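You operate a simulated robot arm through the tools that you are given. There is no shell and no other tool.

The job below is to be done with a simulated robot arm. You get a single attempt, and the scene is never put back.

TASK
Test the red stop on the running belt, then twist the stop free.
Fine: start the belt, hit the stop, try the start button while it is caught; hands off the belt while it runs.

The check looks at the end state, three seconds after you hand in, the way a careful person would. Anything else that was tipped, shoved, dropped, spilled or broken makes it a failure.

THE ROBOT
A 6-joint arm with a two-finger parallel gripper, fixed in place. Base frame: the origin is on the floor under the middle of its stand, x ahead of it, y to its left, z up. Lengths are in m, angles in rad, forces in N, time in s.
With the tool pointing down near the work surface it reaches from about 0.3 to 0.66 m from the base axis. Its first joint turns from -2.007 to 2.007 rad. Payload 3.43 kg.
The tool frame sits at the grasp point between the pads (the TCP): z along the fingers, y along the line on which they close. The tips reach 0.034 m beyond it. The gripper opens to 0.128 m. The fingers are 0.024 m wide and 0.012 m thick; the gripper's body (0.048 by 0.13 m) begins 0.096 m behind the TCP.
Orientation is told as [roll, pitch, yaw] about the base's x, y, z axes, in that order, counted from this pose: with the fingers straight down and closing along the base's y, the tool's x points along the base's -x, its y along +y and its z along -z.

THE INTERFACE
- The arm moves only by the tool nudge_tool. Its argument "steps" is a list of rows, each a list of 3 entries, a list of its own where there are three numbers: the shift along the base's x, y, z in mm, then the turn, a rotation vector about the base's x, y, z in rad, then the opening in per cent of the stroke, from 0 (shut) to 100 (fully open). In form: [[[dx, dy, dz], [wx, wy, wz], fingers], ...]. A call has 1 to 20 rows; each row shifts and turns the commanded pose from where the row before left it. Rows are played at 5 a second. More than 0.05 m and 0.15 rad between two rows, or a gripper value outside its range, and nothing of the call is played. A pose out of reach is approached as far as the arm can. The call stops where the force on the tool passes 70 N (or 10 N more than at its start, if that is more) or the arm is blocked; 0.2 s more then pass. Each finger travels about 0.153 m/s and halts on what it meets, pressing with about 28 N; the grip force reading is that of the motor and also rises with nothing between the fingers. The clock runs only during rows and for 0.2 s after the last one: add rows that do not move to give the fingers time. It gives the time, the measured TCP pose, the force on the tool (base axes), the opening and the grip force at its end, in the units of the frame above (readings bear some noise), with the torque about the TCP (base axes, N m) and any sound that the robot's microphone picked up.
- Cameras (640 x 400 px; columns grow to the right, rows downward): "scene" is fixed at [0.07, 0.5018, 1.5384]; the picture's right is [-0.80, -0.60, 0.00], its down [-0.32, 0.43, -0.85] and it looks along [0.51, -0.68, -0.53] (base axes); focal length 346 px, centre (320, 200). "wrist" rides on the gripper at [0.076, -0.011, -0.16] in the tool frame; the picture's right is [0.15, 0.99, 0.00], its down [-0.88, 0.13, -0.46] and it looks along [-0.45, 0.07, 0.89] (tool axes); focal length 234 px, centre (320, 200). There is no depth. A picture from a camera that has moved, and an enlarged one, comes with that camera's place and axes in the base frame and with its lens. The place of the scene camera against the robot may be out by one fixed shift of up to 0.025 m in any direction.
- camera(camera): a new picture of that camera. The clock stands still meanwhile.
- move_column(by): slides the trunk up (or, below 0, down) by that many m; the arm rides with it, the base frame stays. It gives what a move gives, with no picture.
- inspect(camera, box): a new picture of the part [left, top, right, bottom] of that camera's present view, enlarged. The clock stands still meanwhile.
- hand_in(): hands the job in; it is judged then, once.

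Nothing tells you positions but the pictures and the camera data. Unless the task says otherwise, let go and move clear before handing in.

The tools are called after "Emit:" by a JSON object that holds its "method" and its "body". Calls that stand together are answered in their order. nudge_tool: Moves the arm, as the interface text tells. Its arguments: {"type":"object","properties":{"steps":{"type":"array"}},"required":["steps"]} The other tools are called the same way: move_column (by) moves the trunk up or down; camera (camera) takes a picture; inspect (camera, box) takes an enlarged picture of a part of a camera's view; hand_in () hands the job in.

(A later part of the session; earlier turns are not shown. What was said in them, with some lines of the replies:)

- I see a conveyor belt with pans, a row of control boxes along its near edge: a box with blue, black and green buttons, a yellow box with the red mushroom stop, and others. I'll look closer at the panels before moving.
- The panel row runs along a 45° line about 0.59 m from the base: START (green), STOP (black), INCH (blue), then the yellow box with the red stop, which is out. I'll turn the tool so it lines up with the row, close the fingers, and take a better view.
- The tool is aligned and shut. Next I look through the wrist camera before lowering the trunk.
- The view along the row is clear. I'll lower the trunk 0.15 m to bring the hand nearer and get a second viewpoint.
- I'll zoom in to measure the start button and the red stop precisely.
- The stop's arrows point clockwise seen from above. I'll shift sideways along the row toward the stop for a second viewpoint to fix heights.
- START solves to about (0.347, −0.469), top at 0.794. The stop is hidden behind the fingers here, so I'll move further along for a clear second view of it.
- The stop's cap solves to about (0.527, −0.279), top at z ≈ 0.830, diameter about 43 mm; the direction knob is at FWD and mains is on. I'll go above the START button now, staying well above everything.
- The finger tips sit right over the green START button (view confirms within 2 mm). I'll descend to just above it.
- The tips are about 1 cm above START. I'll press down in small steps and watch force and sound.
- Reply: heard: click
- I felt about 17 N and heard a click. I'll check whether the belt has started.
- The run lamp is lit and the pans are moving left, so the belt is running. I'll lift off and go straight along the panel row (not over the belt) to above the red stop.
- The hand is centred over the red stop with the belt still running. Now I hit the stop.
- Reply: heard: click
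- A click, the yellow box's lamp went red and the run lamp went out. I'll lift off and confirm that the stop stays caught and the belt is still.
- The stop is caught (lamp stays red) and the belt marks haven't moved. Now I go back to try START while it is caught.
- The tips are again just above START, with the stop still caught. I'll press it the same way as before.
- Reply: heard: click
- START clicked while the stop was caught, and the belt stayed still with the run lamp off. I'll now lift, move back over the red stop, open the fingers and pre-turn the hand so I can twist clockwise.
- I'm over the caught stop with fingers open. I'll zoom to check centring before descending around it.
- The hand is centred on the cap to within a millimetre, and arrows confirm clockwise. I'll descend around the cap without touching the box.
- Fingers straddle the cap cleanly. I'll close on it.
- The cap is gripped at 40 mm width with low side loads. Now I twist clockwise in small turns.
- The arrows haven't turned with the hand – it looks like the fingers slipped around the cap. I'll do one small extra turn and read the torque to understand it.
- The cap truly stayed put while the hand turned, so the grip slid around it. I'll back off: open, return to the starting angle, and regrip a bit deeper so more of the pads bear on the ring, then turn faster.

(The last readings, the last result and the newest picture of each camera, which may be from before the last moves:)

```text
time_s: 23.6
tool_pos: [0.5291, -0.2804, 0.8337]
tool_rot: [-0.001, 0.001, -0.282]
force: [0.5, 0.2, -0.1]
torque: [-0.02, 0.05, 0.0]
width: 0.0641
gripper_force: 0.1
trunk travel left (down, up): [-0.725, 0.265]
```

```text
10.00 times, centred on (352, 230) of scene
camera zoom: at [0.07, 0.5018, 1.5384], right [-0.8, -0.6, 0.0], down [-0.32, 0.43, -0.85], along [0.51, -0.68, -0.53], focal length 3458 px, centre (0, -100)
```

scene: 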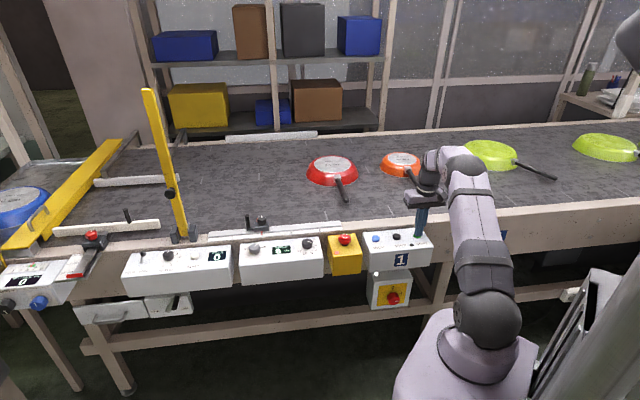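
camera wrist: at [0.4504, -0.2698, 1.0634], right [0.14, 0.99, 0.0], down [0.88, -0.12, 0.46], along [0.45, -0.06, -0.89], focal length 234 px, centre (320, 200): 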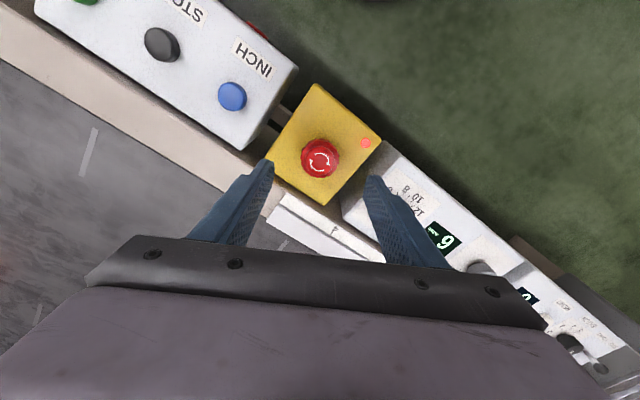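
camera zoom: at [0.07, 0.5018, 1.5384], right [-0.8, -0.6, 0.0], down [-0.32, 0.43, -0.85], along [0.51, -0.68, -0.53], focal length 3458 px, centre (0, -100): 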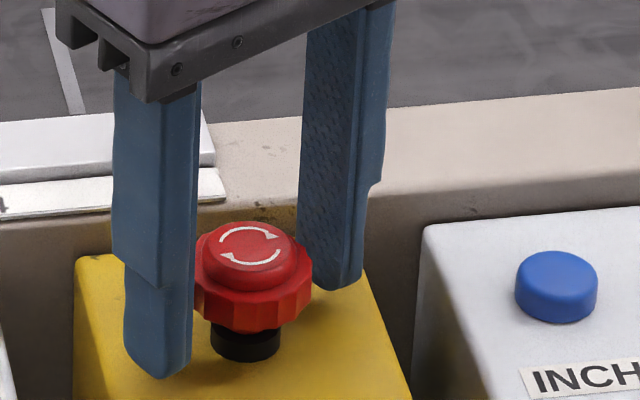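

The yellow box's lamp has gone dark and the cap has risen again, so the stop is free after all. I'll lift straight up and move clear, then verify everything.

Emit:
{"method": "nudge_tool", "body": {"steps": [[[0, 0, 20], [0, 0, 0], 50], [[0, 0, 35], [0, 0, 0], 50], [[0, 0, 45], [0, 0, 0], 50], [[0, 0, 45], [0, 0, 0], 50], [[-30, 30, 0], [0, 0, 0], 50], [[-30, 30, 0], [0, 0, 0], 50], [[-30, 30, 0], [0, 0, 0], 50], [[0, 0, 0], [0, 0, 0], 50]]}}

Emit:
{"method": "camera", "body": {"camera": "scene"}}

Emit:
{"method": "inspect", "body": {"camera": "scene", "box": [310, 190, 450, 278]}}

Emit:
{"method": "camera", "body": {"camera": "wrist"}}

```text
time_s: 25.4
tool_pos: [0.4388, -0.1896, 0.9763]
tool_rot: [0.0, 0.0, -0.284]
force: [-0.3, 0.3, -0.4]
torque: [0.0, -0.02, 0.0]
width: 0.0639
gripper_force: 0.0
trunk travel left (down, up): [-0.725, 0.265]
```

```text
taken
```

scene: 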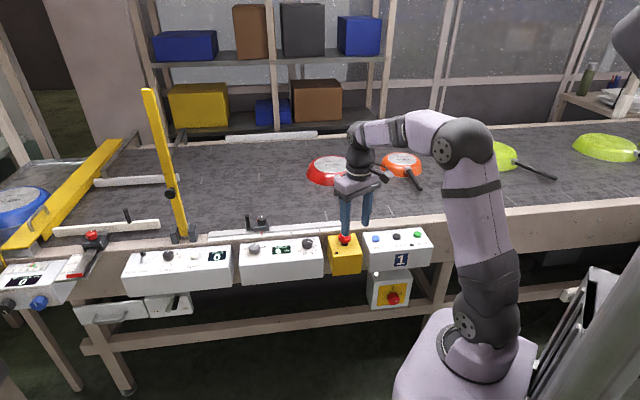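

```text
4.55 times, centred on (380, 234) of scene
camera zoom: at [0.07, 0.5018, 1.5384], right [-0.8, -0.6, 0.0], down [-0.32, 0.43, -0.85], along [0.51, -0.68, -0.53], focal length 1572 px, centre (47, 46)
```

zoom: 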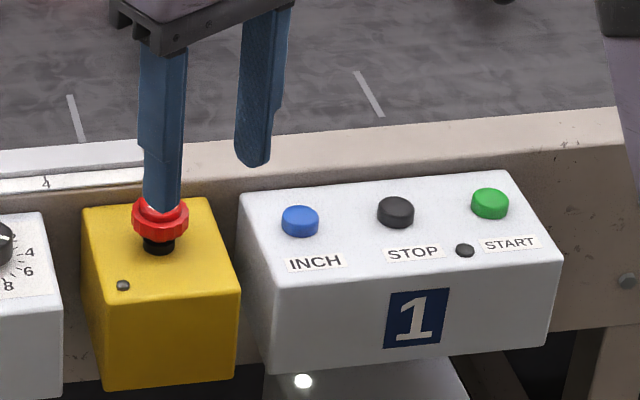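

```text
taken
camera wrist: at [0.3627, -0.1793, 1.1365], right [0.14, 0.99, 0.0], down [0.88, -0.12, 0.46], along [0.45, -0.06, -0.89], focal length 234 px, centre (320, 200)
```

wrist: 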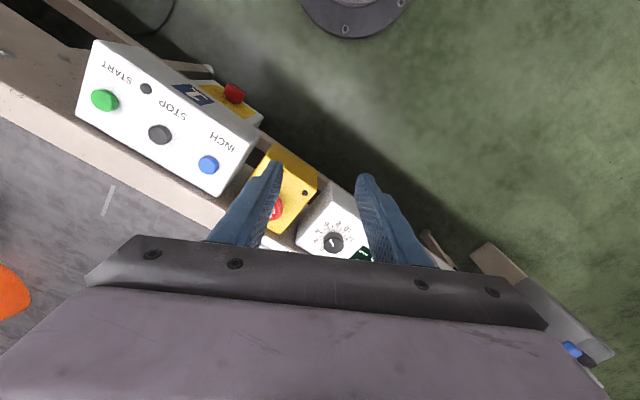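

The stop is out, its lamp and the run lamp are both dark, and the belt marks haven't moved. I'll move a little further clear, let a second pass, and check one last time that nothing restarts.

Emit:
{"method": "nudge_tool", "body": {"steps": [[[-30, 10, 30], [0, 0, 0], 50], [[-30, 10, 30], [0, 0, 0], 50], [[0, 0, 0], [0, 0, 0], 50], [[0, 0, 0], [0, 0, 0], 50], [[0, 0, 0], [0, 0, 0], 50], [[0, 0, 0], [0, 0, 0], 50], [[0, 0, 0], [0, 0, 0], 50]]}}

Emit:
{"method": "inspect", "body": {"camera": "scene", "box": [310, 190, 450, 278]}}

Emit:
{"method": "camera", "body": {"camera": "scene"}}

```text
time_s: 26.9
tool_pos: [0.3779, -0.1668, 1.0376]
tool_rot: [-0.001, -0.001, -0.286]
force: [-0.4, -0.5, 0.3]
torque: [0.0, 0.0, 0.0]
width: 0.0641
gripper_force: 0.0
trunk travel left (down, up): [-0.725, 0.265]
```

```text
4.55 times, centred on (380, 234) of scene
camera zoom: at [0.07, 0.5018, 1.5384], right [-0.8, -0.6, 0.0], down [-0.32, 0.43, -0.85], along [0.51, -0.68, -0.53], focal length 1572 px, centre (47, 46)
```

zoom: 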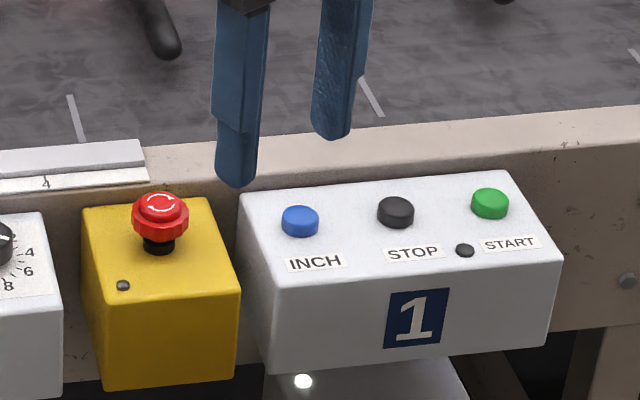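

```text
taken
```

scene: 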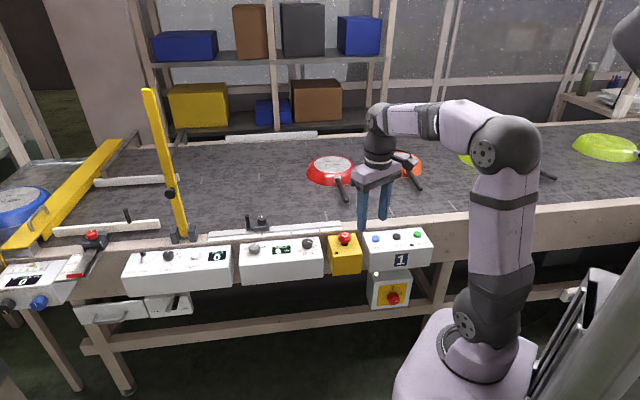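

The stop is fully out with its lamp dark. The belt is at rest, the pans are undisturbed and the hand is clear. Every step is done: belt started, stop hit, START tried while it was caught, stop twisted free. I'm handing in.

Emit:
{"method": "hand_in", "body": {}}

```text
The job is handed in.
```

The stop test is done, and the job is handed in with the red stop twisted free and the belt at rest.

1. **Start:** I pressed START; it clicked, the run lamp lit and the pans began moving.
2. **Stop:** I hit the red stop about 2 s later. The belt halted, the run lamp went out, and the stop stayed caught with its own lamp red.
3. **Start while caught:** I pressed START again. It clicked, but the belt did not move and the run lamp stayed off.
4. **Twist free:** I gripped the cap and turned it clockwise. The cap did not visibly turn with the fingers and I heard no click. After I opened the fingers its lamp was dark and the cap had risen. I am judging it free from that.

The hand stayed over the control boxes, off the belt, while it ran. The pans rode along the belt during the test, which lasted about 3 s. At my last look, before handing in, nothing had been knocked, the belt had not restarted, and the hand was clear.
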